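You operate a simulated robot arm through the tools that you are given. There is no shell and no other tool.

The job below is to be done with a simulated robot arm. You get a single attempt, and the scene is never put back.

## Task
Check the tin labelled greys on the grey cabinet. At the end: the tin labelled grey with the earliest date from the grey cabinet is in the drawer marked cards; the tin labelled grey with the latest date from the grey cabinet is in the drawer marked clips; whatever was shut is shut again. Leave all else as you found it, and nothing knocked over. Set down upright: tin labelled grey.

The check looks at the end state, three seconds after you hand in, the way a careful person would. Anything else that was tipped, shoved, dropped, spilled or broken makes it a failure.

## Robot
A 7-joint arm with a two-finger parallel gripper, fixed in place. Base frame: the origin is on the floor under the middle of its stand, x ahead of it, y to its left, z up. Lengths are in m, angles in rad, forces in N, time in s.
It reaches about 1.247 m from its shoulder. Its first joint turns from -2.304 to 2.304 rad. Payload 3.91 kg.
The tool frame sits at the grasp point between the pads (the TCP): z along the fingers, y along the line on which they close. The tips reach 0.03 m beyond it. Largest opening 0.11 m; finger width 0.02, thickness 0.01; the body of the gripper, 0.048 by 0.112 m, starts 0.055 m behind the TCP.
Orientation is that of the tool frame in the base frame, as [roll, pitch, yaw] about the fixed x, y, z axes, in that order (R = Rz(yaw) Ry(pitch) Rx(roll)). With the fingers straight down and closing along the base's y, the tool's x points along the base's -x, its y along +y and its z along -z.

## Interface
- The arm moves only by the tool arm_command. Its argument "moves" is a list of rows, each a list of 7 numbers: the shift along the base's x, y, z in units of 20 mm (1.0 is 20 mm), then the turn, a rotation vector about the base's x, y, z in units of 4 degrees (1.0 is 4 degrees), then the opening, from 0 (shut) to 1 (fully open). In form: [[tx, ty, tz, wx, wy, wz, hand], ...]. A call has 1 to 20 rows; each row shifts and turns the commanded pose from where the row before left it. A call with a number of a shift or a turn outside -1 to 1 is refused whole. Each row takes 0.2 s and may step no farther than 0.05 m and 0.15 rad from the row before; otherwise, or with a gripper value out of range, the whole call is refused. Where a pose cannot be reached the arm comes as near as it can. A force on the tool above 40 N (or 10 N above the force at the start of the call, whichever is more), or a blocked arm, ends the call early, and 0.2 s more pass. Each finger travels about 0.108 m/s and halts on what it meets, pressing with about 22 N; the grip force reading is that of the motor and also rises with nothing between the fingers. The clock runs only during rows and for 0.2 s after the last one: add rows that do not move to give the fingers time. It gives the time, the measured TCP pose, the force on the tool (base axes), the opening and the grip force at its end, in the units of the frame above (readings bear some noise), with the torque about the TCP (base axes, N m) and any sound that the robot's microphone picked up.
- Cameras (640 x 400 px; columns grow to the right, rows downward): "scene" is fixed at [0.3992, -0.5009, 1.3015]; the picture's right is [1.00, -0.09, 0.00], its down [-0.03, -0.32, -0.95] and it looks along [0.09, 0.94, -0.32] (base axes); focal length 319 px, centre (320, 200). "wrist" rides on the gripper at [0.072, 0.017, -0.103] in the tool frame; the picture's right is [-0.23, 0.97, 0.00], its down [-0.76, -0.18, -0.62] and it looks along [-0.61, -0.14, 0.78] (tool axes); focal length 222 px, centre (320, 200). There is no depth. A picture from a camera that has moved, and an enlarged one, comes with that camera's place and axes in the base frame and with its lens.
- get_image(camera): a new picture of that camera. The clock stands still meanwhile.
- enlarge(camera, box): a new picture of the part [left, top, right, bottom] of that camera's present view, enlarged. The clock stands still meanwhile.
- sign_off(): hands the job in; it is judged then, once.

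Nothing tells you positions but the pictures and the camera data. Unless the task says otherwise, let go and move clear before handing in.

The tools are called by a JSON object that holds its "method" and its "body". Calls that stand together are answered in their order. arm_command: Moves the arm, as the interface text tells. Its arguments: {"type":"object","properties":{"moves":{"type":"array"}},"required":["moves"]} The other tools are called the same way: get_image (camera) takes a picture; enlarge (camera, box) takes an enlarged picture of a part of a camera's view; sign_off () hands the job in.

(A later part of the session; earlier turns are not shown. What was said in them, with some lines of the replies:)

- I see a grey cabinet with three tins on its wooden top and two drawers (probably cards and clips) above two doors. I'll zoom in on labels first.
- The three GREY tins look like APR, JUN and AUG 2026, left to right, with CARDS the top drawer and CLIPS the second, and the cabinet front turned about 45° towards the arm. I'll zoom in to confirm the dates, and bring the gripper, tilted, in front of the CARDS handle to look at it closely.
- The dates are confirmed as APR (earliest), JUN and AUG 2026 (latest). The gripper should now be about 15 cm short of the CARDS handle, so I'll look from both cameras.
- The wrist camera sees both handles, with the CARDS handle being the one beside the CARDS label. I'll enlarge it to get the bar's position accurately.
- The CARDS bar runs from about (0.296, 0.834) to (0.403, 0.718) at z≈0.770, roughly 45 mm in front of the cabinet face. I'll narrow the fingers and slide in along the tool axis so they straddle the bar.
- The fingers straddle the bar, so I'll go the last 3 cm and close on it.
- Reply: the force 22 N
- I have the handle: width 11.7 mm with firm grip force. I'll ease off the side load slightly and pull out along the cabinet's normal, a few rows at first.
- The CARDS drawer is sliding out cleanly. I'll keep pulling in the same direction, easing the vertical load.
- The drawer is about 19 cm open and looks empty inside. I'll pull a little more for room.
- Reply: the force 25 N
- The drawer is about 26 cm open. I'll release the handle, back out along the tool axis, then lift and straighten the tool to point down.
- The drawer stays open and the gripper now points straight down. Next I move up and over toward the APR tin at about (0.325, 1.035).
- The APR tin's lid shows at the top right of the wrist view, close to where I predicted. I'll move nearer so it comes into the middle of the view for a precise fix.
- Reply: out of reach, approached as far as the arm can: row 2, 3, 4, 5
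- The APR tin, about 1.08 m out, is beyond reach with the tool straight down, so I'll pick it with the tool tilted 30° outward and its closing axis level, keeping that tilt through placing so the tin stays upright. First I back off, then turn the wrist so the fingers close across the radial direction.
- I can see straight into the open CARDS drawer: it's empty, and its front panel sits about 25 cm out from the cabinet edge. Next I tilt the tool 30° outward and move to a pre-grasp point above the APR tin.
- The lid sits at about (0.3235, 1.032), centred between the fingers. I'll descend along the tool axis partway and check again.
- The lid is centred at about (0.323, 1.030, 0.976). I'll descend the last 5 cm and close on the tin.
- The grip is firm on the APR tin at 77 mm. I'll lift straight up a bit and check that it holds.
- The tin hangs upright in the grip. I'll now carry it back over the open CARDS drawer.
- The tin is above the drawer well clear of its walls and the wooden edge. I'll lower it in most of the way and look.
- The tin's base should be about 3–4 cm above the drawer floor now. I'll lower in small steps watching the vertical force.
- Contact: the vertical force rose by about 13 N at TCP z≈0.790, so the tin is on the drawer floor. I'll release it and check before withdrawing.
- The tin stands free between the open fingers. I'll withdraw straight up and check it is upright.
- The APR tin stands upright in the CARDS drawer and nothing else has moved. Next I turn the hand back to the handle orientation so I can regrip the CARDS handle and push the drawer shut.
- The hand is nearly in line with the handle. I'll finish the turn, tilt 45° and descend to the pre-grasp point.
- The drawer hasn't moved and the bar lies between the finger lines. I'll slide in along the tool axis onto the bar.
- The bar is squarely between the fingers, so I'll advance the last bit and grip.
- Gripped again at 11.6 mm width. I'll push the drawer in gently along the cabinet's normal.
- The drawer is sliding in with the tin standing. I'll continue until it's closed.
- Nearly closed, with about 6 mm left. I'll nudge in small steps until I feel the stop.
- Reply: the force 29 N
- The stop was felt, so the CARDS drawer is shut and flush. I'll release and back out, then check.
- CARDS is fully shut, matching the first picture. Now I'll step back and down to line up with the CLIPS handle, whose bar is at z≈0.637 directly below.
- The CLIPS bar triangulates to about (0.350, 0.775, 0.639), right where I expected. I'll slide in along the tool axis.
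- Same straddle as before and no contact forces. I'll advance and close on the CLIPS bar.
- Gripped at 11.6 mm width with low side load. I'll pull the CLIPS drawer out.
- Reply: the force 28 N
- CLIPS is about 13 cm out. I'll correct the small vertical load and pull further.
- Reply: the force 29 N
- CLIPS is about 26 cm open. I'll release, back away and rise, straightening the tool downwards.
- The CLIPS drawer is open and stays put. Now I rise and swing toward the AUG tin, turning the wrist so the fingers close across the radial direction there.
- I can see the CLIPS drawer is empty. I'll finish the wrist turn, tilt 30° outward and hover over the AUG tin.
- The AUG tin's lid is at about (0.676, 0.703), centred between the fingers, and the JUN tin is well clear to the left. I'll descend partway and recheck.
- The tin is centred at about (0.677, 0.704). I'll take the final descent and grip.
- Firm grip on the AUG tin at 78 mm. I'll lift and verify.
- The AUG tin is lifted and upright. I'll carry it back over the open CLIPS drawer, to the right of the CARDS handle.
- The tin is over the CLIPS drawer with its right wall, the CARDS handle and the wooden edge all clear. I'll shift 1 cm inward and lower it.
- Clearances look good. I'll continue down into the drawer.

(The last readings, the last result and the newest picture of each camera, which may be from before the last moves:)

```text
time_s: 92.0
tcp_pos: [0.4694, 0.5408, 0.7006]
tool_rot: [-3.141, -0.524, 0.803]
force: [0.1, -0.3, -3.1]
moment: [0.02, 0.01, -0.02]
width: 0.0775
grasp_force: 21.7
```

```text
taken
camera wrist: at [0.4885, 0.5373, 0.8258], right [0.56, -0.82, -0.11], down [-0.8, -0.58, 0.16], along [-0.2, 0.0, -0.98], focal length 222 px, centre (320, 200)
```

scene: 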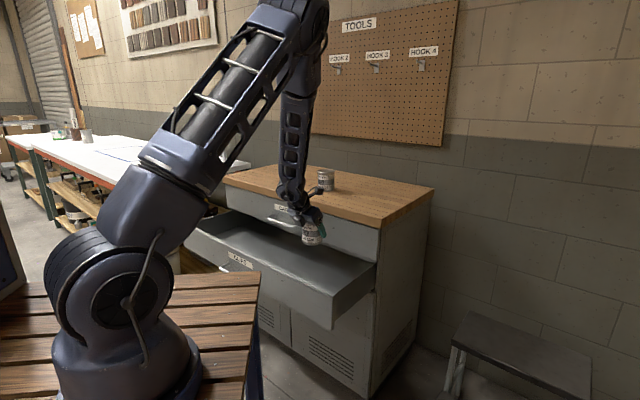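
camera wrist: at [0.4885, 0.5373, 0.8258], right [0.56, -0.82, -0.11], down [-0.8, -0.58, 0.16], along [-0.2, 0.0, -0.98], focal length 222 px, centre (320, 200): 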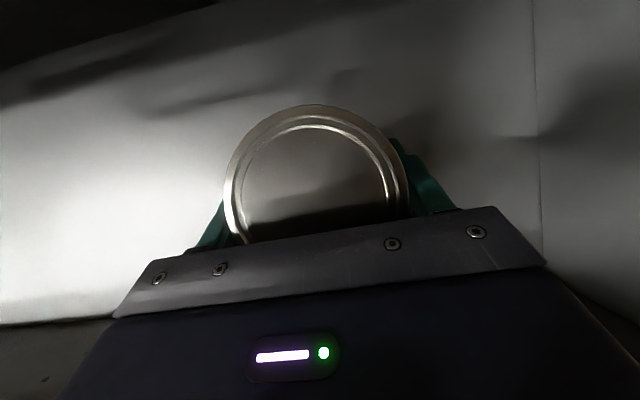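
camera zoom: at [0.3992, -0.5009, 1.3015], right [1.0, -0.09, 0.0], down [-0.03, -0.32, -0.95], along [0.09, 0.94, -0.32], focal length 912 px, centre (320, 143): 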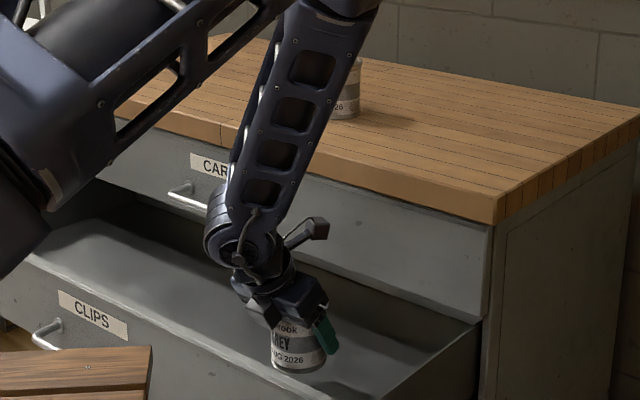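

No contact yet. I'll step down gently toward the floor, watching the force.

{"method": "arm_command", "body": {"moves": [[0, 0, -0.5, 0, 0, 0, 0.4], [0, 0, -0.5, 0, 0, 0, 0.4], [0, 0, -0.4, 0, 0, 0, 0.4], [0, 0, -0.3, 0, 0, 0, 0.4], [0, 0, -0.2, 0, 0, 0, 0.4]]}}

```text
time_s: 93.2
tcp_pos: [0.469, 0.5407, 0.6642]
tool_rot: [3.141, -0.524, 0.801]
force: [-0.3, -0.1, -2.6]
moment: [0.0, 0.01, -0.01]
width: 0.0774
grasp_force: 21.8
```

{"method": "arm_command", "body": {"moves": [[0, 0, -0.15, 0, 0, 0, 0.4], [0, 0, -0.15, 0, 0, 0, 0.4]]}}

```text
time_s: 93.8
tcp_pos: [0.4681, 0.5423, 0.6586]
tool_rot: [-3.14, -0.524, 0.803]
force: [-0.5, -2.7, 7.9]
moment: [-0.06, 0.37, 0.08]
width: 0.0772
grasp_force: 22.5
```

The vertical force rose by about 10 N at TCP z≈0.659, so the tin is on the CLIPS drawer floor. I'll release it.

{"method": "arm_command", "body": {"moves": [[0, 0, -0.03, 0, 0, 0, 0.4], [0, 0, 0, 0, 0, 0, 0.72], [0, 0, 0, 0, 0, 0, 0.8], [0, 0, 0, 0, 0, 0, 0.9], [0, 0, 0, 0, 0, 0, 1], [0, 0, 0, 0, 0, 0, 1]]}}

{"method": "get_image", "body": {"camera": "wrist"}}

{"method": "enlarge", "body": {"camera": "scene", "box": [260, 190, 380, 270]}}

```text
time_s: 95.2
tcp_pos: [0.4695, 0.54, 0.6576]
tool_rot: [3.141, -0.525, 0.803]
force: [-0.4, 0.7, -0.5]
moment: [0.05, 0.0, 0.0]
width: 0.1097
grasp_force: 0.1
```

```text
taken
camera wrist: at [0.4885, 0.5368, 0.7818], right [0.56, -0.82, -0.11], down [-0.8, -0.58, 0.16], along [-0.2, 0.0, -0.98], focal length 222 px, centre (320, 200)
```

wrist: 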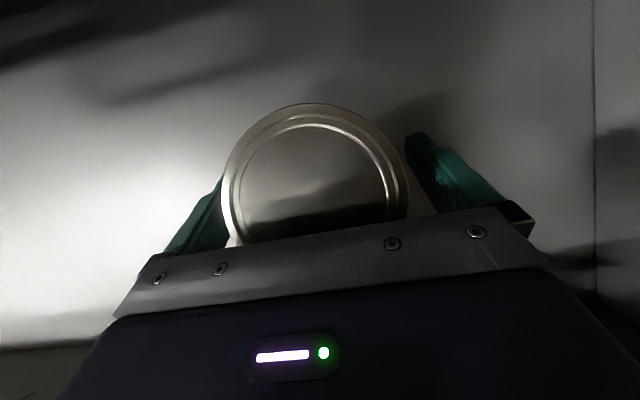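

```text
5.00 times, centred on (320, 230) of scene
camera zoom: at [0.3992, -0.5009, 1.3015], right [1.0, -0.09, 0.0], down [-0.03, -0.32, -0.95], along [0.09, 0.94, -0.32], focal length 1597 px, centre (320, 50)
```

zoom: 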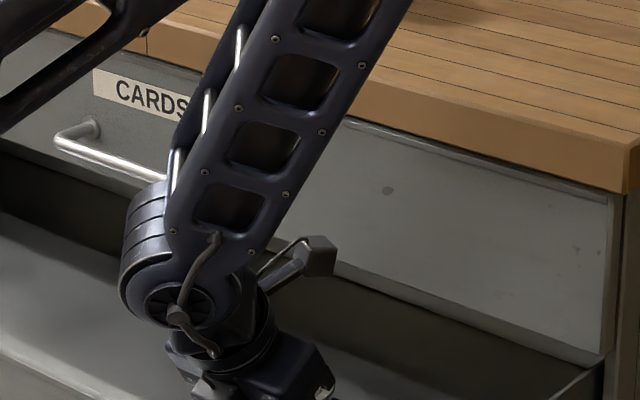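

The tin stands free of the fingers. I'll withdraw straight up along the path I came down.

{"method": "arm_command", "body": {"moves": [[0, 0, 0.4, 0, 0, 0, 1], [0, 0, 0.8, 0, 0, 0, 1], [0, 0, 1, 0, 0, 0, 1], [0, 0, 1, 0, 0, 0, 1], [0, 0, 1, 0, 0, 0, 1], [0, 0, 1, 0, 0, 0, 1], [0, 0, 1, 0, 0, 0, 1], [0, 0, 1, 0, 0, 0, 1], [0, 0, 1, 0, 0, 0, 1], [0, 0, 1, 0, 0, 0, 1], [0, 0, 1, 0, 0, 0, 1], [0, 0, 1, 0, 0, 0, 1], [0, 0, 1, 0, 0, 0, 1], [0, 0, 1, 0, 0, 0, 1], [0, 0, 1, 0, 0, 0, 1], [0, 0, 1, 0, 0, 0, 1], [0, 0, 1, 0, 0, 0, 1], [0, 0, 0.5, 0, 0, 0, 1]]}}

{"method": "get_image", "body": {"camera": "wrist"}}

{"method": "enlarge", "body": {"camera": "scene", "box": [180, 150, 440, 320]}}

```text
time_s: 99.0
tcp_pos: [0.4681, 0.5418, 0.9912]
tool_rot: [3.14, -0.524, 0.803]
force: [0.2, 1.1, -0.5]
moment: [0.01, 0.02, -0.01]
width: 0.1102
grasp_force: 0.1
```

```text
taken
camera wrist: at [0.4882, 0.5373, 1.1162], right [0.56, -0.82, -0.11], down [-0.8, -0.58, 0.16], along [-0.2, 0.0, -0.98], focal length 222 px, centre (320, 200)
```

wrist: 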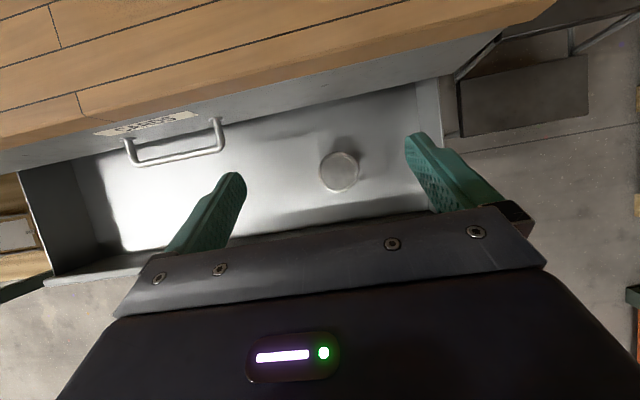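

```text
2.35 times, centred on (310, 235) of scene
camera zoom: at [0.3992, -0.5009, 1.3015], right [1.0, -0.09, 0.0], down [-0.03, -0.32, -0.95], along [0.09, 0.94, -0.32], focal length 752 px, centre (344, 118)
```

zoom: 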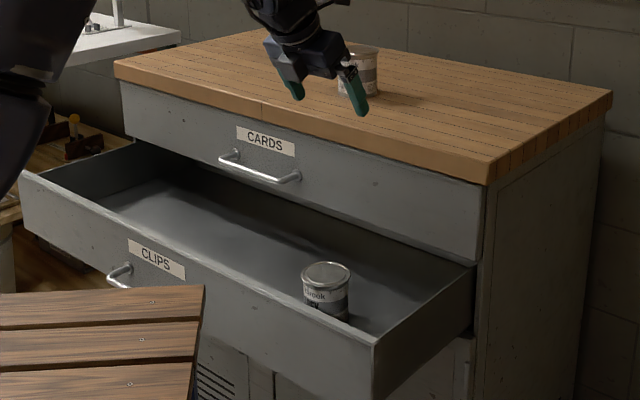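

The AUG tin stands upright in the CLIPS drawer and the JUN tin is untouched on top. Now I return to the CLIPS handle to close it: un-tilt and turn the wrist back while moving over.

{"method": "arm_command", "body": {"moves": [[-0.6, -0.08, 0.3, -0.674, 0.651, 0, 1], [-0.96, -0.08, 0.3, -0.674, 0.651, 0, 1], [-0.96, -0.08, 0.2, -0.674, 0.651, 0, 1], [-0.96, -0.08, 0, -0.674, 0.651, 0, 1], [-0.96, -0.08, 0, -0.674, 0.651, 0, 1], [-0.96, -0.08, 0, -0.674, 0.651, 0, 1], [-0.96, -0.08, 0, -0.674, 0.651, 0, 1], [-0.96, -0.08, 0, -0.674, 0.651, 0, 1], [-0.96, -0.08, 0, 0, 0, 0.967, 0.8], [-0.96, -0.08, 0, 0, 0, 0.967, 0.6], [-0.96, -0.08, 0, 0, 0, 0.967, 0.36], [-0.96, -0.08, 0, 0, 0, 0.967, 0.36], [-0.96, -0.08, 0, 0, 0, 0.967, 0.36], [-0.96, -0.08, 0, 0, 0, 0.967, 0.36], [-0.96, -0.08, 0, 0, 0, 0.967, 0.36], [-0.96, -0.08, 0, 0, 0, 0.967, 0.36], [-0.96, -0.08, 0, 0, 0, 0.967, 0.36], [-0.96, -0.08, 0, 0, 0, 0.967, 0.36], [-0.96, -0.08, 0, 0, 0, 0.967, 0.36], [-0.96, -0.08, 0, 0, 0, 0.967, 0.36]]}}

```text
time_s: 103.2
tcp_pos: [0.0913, 0.5076, 1.0084]
tool_rot: [3.141, -0.001, 1.615]
force: [-0.3, 0.4, 0.1]
moment: [-0.02, 0.01, -0.02]
width: 0.0397
grasp_force: 0.2
```

Well positioned. I'll finish the wrist turn, tilt 45° and start descending in front of the drawer.

{"method": "arm_command", "body": {"moves": [[0, 0, 0, 0, 0, 0.965, 0.36], [0, 0, 0, 0, 0, 0.965, 0.36], [0, 0, 0, 0, 0, 0.965, 0.36], [0, 0, 0, 0, 0, 0.965, 0.36], [0, 0, 0, 0, 0, 0.965, 0.36], [0, 0, 0, 0, 0, 0.965, 0.36], [0, 0, 0, 0, 0, 0.965, 0.36], [0, 0, 0, 0, 0, 0.965, 0.36], [0, 0, 0, 0, 0, 0.965, 0.36], [0, 0, 0, 0, 0, 0.965, 0.36], [0, 0, 0, 0, 0, 0.965, 0.36], [0, 0, -0.5, 0.994, -0.994, 0, 0.36], [0, 0, -0.8, 0.994, -0.994, 0, 0.36], [0, 0, -0.8, 0.994, -0.994, 0, 0.36], [0, 0, -0.8, 0.994, -0.994, 0, 0.36], [0, 0, -0.8, 0.994, -0.994, 0, 0.36], [0, 0, -0.8, 0.994, -0.994, 0, 0.36], [0, 0, -0.8, 0.994, -0.994, 0, 0.36], [0, 0, -0.8, 0.994, -0.994, 0, 0.36]]}}

{"method": "get_image", "body": {"camera": "wrist"}}

{"method": "get_image", "body": {"camera": "scene"}}

```text
time_s: 107.2
tcp_pos: [0.0919, 0.5071, 0.8846]
tool_rot: [2.354, -0.002, 2.354]
force: [0.2, -0.5, 0.6]
moment: [0.0, 0.0, 0.0]
width: 0.0397
grasp_force: 0.0
```

```text
taken
camera wrist: at [-0.0032, 0.5163, 0.9685], right [0.65, 0.32, 0.69], down [0.14, -0.94, 0.31], along [0.75, -0.11, -0.65], focal length 222 px, centre (320, 200)
```

wrist: 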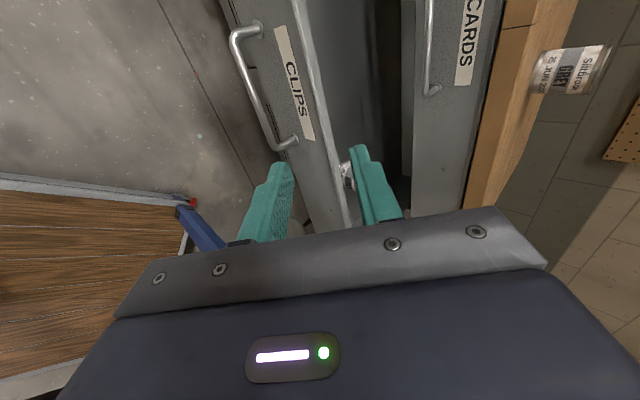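

```text
taken
```

scene: 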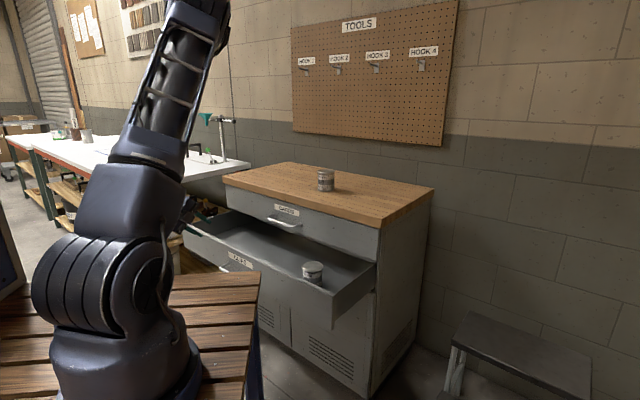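

The JUN tin stands alone on top, and AUG stands in the open CLIPS drawer. I'll descend to the pre-grasp point for the CLIPS bar.

{"method": "arm_command", "body": {"moves": [[-0.035, 0.025, -0.947, 0, 0, 0, 0.36], [-0.035, 0.025, -0.947, 0, 0, 0, 0.36], [-0.035, 0.025, -0.947, 0, 0, 0, 0.36], [-0.035, 0.025, -0.947, 0, 0, 0, 0.36], [-0.035, 0.025, -0.947, 0, 0, 0, 0.36], [-0.035, 0.025, -0.947, 0, 0, 0, 0.36], [-0.035, 0.025, -0.947, 0, 0, 0, 0.36], [0, 0, 0, 0, 0, 0, 0.36]]}}

{"method": "get_image", "body": {"camera": "wrist"}}

```text
time_s: 109.0
tcp_pos: [0.0874, 0.512, 0.7526]
tool_rot: [2.355, -0.002, 2.355]
force: [0.5, 0.3, -0.7]
moment: [0.0, 0.01, -0.02]
width: 0.0396
grasp_force: 0.1
```

```text
taken
camera wrist: at [-0.0079, 0.5203, 0.8366], right [0.65, 0.33, 0.69], down [0.14, -0.94, 0.31], along [0.75, -0.11, -0.65], focal length 222 px, centre (320, 200)
```

wrist: 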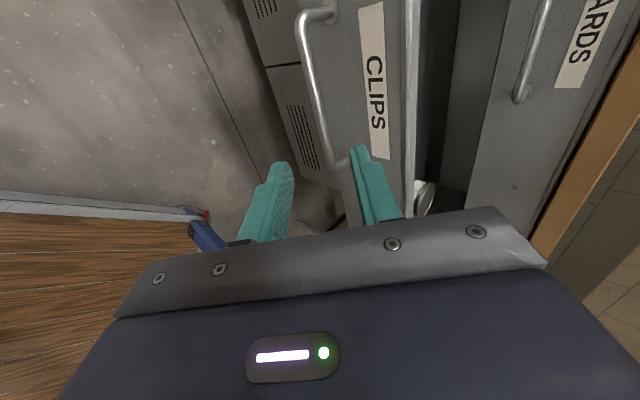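

The view matches the previous handle approach. I'll slide in along the tool axis.

{"method": "arm_command", "body": {"moves": [[0.4656, 0.459, -0.6675, 0, 0, 0, 0.36], [0.4656, 0.459, -0.6675, 0, 0, 0, 0.36], [0.4656, 0.459, -0.6675, 0, 0, 0, 0.36], [0.4656, 0.459, -0.6675, 0, 0, 0, 0.36], [0.4656, 0.459, -0.6675, 0, 0, 0, 0.36], [0.4656, 0.459, -0.6675, 0, 0, 0, 0.36], [0, 0, 0, 0, 0, 0, 0.36]]}}

{"method": "get_image", "body": {"camera": "wrist"}}

```text
time_s: 110.6
tcp_pos: [0.1434, 0.5678, 0.6733]
tool_rot: [2.356, -0.001, 2.355]
force: [-0.9, -0.6, 0.7]
moment: [0.0, 0.01, -0.02]
width: 0.0399
grasp_force: 0.0
```

```text
taken
camera wrist: at [0.0481, 0.5755, 0.7565], right [0.65, 0.32, 0.69], down [0.14, -0.94, 0.31], along [0.75, -0.11, -0.65], focal length 222 px, centre (320, 200)
```

wrist: 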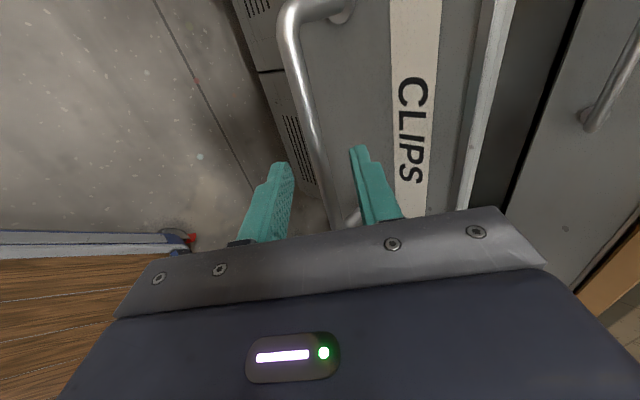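

The bar is between the fingers, so I'll advance and grip.

{"method": "arm_command", "body": {"moves": [[0.46, 0.45, -0.66, 0, 0, 0, 0.36], [0.46, 0.45, -0.66, 0, 0, 0, 0.36], [0, 0, 0, 0, 0, 0, 0.2], [0, 0, 0, 0, 0, 0, 0], [0, 0, 0, 0, 0, 0, 0]]}}

```text
time_s: 111.8
tcp_pos: [0.1608, 0.5851, 0.6475]
tool_rot: [2.355, -0.003, 2.356]
force: [1.6, 2.3, 3.7]
moment: [-0.06, -0.1, 0.69]
width: 0.0116
grasp_force: 45.2
```

Gripped with little side load. I'll push the CLIPS drawer in gently.

{"method": "arm_command", "body": {"moves": [[0.1, 0.1, 0, 0, 0, 0, 0], [0.2, 0.2, 0, 0, 0, 0, 0], [0.3, 0.3, 0, 0, 0, 0, 0], [0.35, 0.35, 0, 0, 0, 0, 0], [0.4, 0.4, 0, 0, 0, 0, 0], [0.4, 0.4, 0, 0, 0, 0, 0], [0.4, 0.4, 0, 0, 0, 0, 0], [0.4, 0.4, 0, 0, 0, 0, 0], [0.4, 0.4, 0, 0, 0, 0, 0], [0.4, 0.4, 0, 0, 0, 0, 0], [0.4, 0.4, 0, 0, 0, 0, 0], [0.4, 0.4, 0, 0, 0, 0, 0]]}}

{"method": "enlarge", "body": {"camera": "scene", "box": [180, 150, 440, 320]}}

```text
time_s: 114.4
tcp_pos: [0.2454, 0.6679, 0.647]
tool_rot: [2.354, -0.001, 2.354]
force: [0.1, 2.2, 9.2]
moment: [-0.2, -0.47, 0.13]
width: 0.0116
grasp_force: 45.3
```

```text
2.35 times, centred on (310, 235) of scene
camera zoom: at [0.3992, -0.5009, 1.3015], right [1.0, -0.09, 0.0], down [-0.03, -0.32, -0.95], along [0.09, 0.94, -0.32], focal length 752 px, centre (344, 118)
```

zoom: 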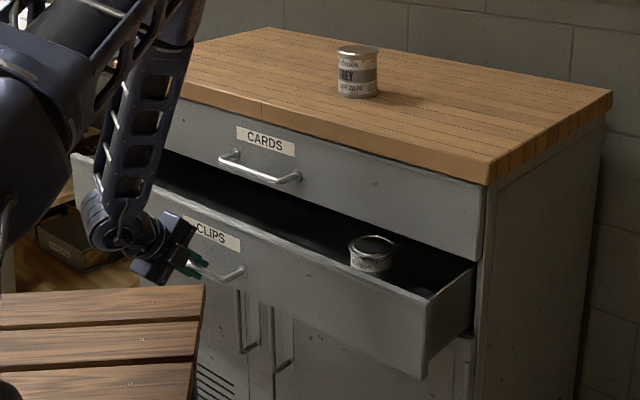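

Going in smoothly with the tin upright. I'll continue to near closed.

{"method": "arm_command", "body": {"moves": [[0.4, 0.4, 0, 0, 0, 0, 0], [0.4, 0.4, 0, 0, 0, 0, 0], [0.4, 0.4, 0, 0, 0, 0, 0], [0.4, 0.4, 0, 0, 0, 0, 0], [0.4, 0.4, 0, 0, 0, 0, 0], [0.4, 0.4, 0, 0, 0, 0, 0], [0.4, 0.4, 0, 0, 0, 0, 0], [0.4, 0.4, 0, 0, 0, 0, 0], [0.4, 0.4, 0, 0, 0, 0, 0], [0.4, 0.4, 0, 0, 0, 0, 0], [0.3, 0.3, 0, 0, 0, 0, 0], [0.2, 0.2, 0, 0, 0, 0, 0], [0.15, 0.15, 0, 0, 0, 0, 0]]}}

{"method": "enlarge", "body": {"camera": "scene", "box": [200, 150, 440, 300]}}

```text
time_s: 117.2
tcp_pos: [0.3383, 0.7625, 0.6474]
tool_rot: [2.354, -0.001, 2.355]
force: [2.5, 2.5, 6.8]
moment: [0.03, -0.05, 0.71]
width: 0.0115
grasp_force: 44.6
```

```text
2.67 times, centred on (320, 225) of scene
camera zoom: at [0.3992, -0.5009, 1.3015], right [1.0, -0.09, 0.0], down [-0.03, -0.32, -0.95], along [0.09, 0.94, -0.32], focal length 852 px, centre (320, 133)
```

zoom: 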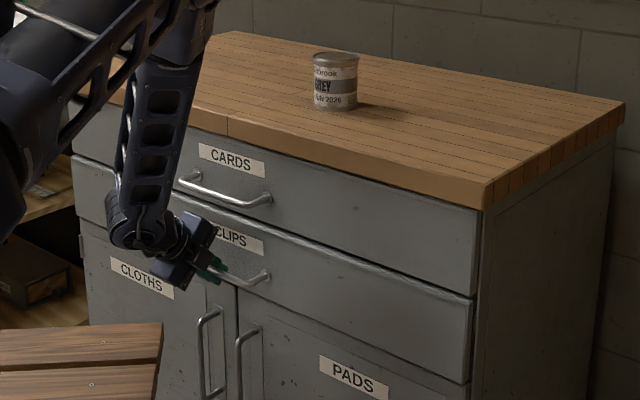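

Only about 5–6 mm remain. I'll nudge to the stop.

{"method": "arm_command", "body": {"moves": [[0.1, 0.1, 0, 0, 0, 0, 0], [0.1, 0.1, 0, 0, 0, 0, 0], [0.08, 0.08, 0, 0, 0, 0, 0]]}}

{"method": "enlarge", "body": {"camera": "scene", "box": [300, 190, 410, 290]}}

```text
time_s: 118.0
tcp_pos: [0.3428, 0.7661, 0.6474]
tool_rot: [2.356, 0.0, 2.358]
force: [-3.7, -11.5, 11.9]
moment: [-0.55, -0.64, -0.13]
width: 0.0116
grasp_force: 44.7
```

```text
4.00 times, centred on (355, 240) of scene
camera zoom: at [0.3992, -0.5009, 1.3015], right [1.0, -0.09, 0.0], down [-0.03, -0.32, -0.95], along [0.09, 0.94, -0.32], focal length 1278 px, centre (180, 40)
```

zoom: 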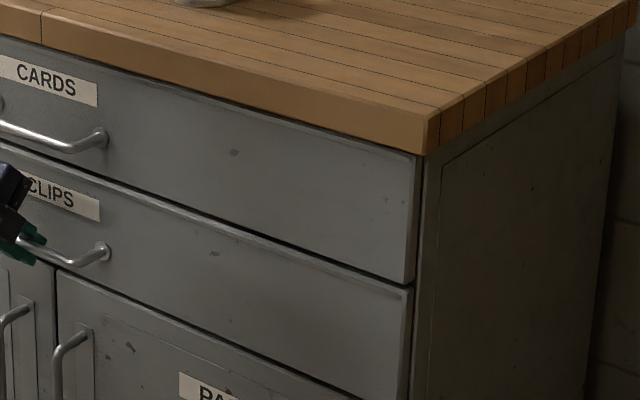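

Resistance is building at the stop. One more tiny nudge to make sure it's fully seated.

{"method": "arm_command", "body": {"moves": [[0.06, 0.06, 0, 0, 0, 0, 0], [0, 0, 0, 0, 0, 0, 0]]}}

```text
time_s: 118.6
tcp_pos: [0.3422, 0.7667, 0.6461]
tool_rot: [2.357, -0.003, 2.355]
force: [-16.5, -28.1, 8.8]
moment: [-0.27, -0.2, 0.29]
width: 0.0117
grasp_force: 45.2
```

The CLIPS drawer is firmly against its stop. I'll release the handle and back out, away from the cabinet.

{"method": "arm_command", "body": {"moves": [[-0.05, -0.05, 0, 0, 0, 0, 0.2], [0, 0, 0, 0, 0, 0, 0.36], [0, 0, 0, 0, 0, 0, 0.36], [-0.4, -0.4, 0.566, 0, 0, 0, 0.36], [-0.5, -0.5, 0.707, 0, 0, 0, 0.36], [-0.5, -0.5, 0.707, 0, 0, 0, 0.36], [-0.5, -0.5, 0.707, 0, 0, 0, 0.36], [-0.75, -0.75, 0.4, 0, 0, 0, 0.36], [-0.75, -0.75, 0.4, 0, 0, 0, 0.36], [-0.75, -0.75, 0.4, 0, 0, 0, 0.36], [-0.5, -0.5, 0.8, 0, 0, 0, 0.36], [0, 0, 1, 0, 0, 0, 0.5], [0, 0, 1, 0, 0, 0, 0.7], [0, 0, 1, 0, 0, 0, 1], [0, 0, 1, 0, 0, 0, 1], [0, 0, 1, 0, 0, 0, 1]]}}

{"method": "get_image", "body": {"camera": "wrist"}}

{"method": "enlarge", "body": {"camera": "scene", "box": [220, 150, 440, 290]}}

{"method": "get_image", "body": {"camera": "scene"}}

```text
time_s: 122.0
tcp_pos: [0.2499, 0.674, 0.8408]
tool_rot: [2.355, 0.003, 2.354]
force: [-1.0, 0.1, 0.2]
moment: [0.01, -0.02, 0.02]
width: 0.1101
grasp_force: 0.1
```

```text
taken
camera wrist: at [0.1556, 0.6818, 0.9247], right [0.65, 0.33, 0.69], down [0.14, -0.94, 0.31], along [0.75, -0.11, -0.65], focal length 222 px, centre (320, 200)
```

wrist: 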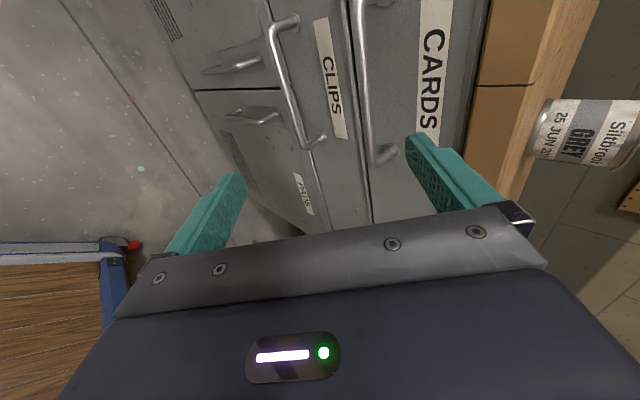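

```text
2.86 times, centred on (330, 220) of scene
camera zoom: at [0.3992, -0.5009, 1.3015], right [1.0, -0.09, 0.0], down [-0.03, -0.32, -0.95], along [0.09, 0.94, -0.32], focal length 912 px, centre (291, 143)
```

zoom: 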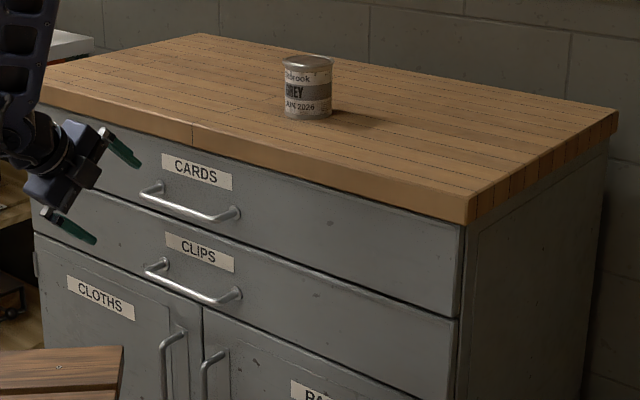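

```text
taken
```

scene: 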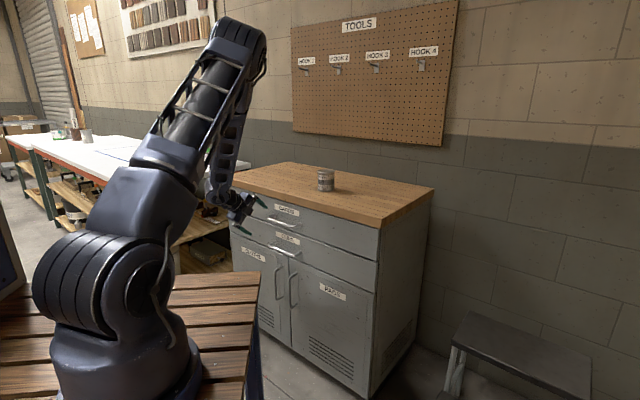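

Both drawers are shut and flush, with their handles exactly where they were in the first picture, and the JUN tin is untouched. I'll move the arm well clear.

{"method": "arm_command", "body": {"moves": [[-0.6, -0.6, 0.8, 0, 0, 0, 1], [-0.6, -0.6, 0.8, 0, 0, 0, 1], [-0.6, -0.3, 1, 0, 0, 0, 1], [-0.6, 0, 1, 0, 0, 0, 1], [-0.6, 0, 1, 0, 0, 0, 1], [-0.3, 0, 1, -0.994, 0.994, 0, 1], [0, 0, 1, -0.994, 0.994, 0, 1], [0, 0, 1, -0.994, 0.994, 0, 1], [0, 0, 1, -0.994, 0.994, 0, 1], [0, 0, 1, -0.994, 0.994, 0, 1], [0, 0, 1, -0.994, 0.994, 0, 1], [0, 0, 0, -0.994, 0.994, 0, 1], [0, 0, 0, -0.994, 0.994, 0, 1]]}}

{"method": "get_image", "body": {"camera": "scene"}}

{"method": "enlarge", "body": {"camera": "scene", "box": [220, 150, 440, 290]}}

```text
time_s: 124.8
tcp_pos: [0.1834, 0.6435, 1.0537]
tool_rot: [-3.14, -0.001, 2.356]
force: [-0.2, 0.5, 0.6]
moment: [0.03, 0.03, 0.03]
width: 0.11
grasp_force: 0.1
```

```text
taken
```

scene: 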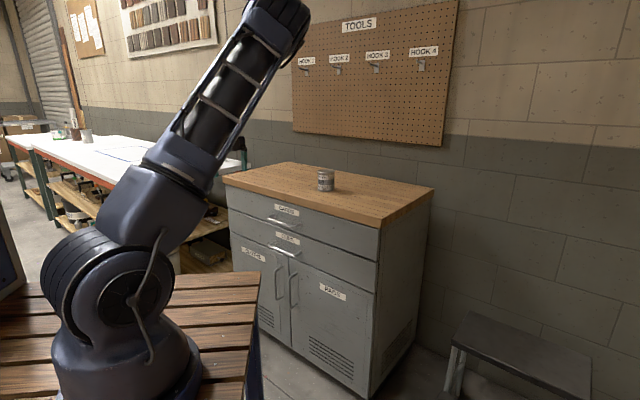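

```text
2.86 times, centred on (330, 220) of scene
camera zoom: at [0.3992, -0.5009, 1.3015], right [1.0, -0.09, 0.0], down [-0.03, -0.32, -0.95], along [0.09, 0.94, -0.32], focal length 912 px, centre (291, 143)
```

zoom: 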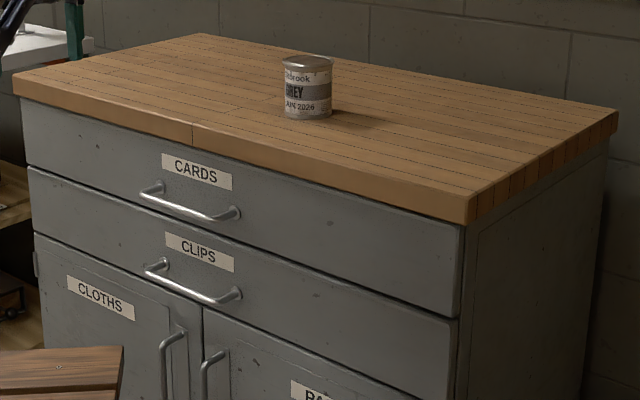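

The arm is clear, both drawers are shut, the JUN tin is in its original place, and the APR and AUG tins are in CARDS and CLIPS. I'm handing the job in now.

{"method": "sign_off", "body": {}}

```text
The job is handed in.
```

I handed the job in with both tins in their drawers and both drawers shut:

- **Earliest date:** the GREY tin dated 11 APR 2026 is in the CARDS drawer.
- **Latest date:** the GREY tin dated AUG 2026 is in the CLIPS drawer.
- **Third tin:** the GREY tin dated 25 JUN 2026 is still on the cabinet top where it started.

Both moved tins were upright when I let go of them, and still upright partway through closing each drawer. I closed the drawers slowly and did not reopen them to look again.

Nothing else was moved or knocked over that I could see, and the arm was clear of the cabinet at hand-in.
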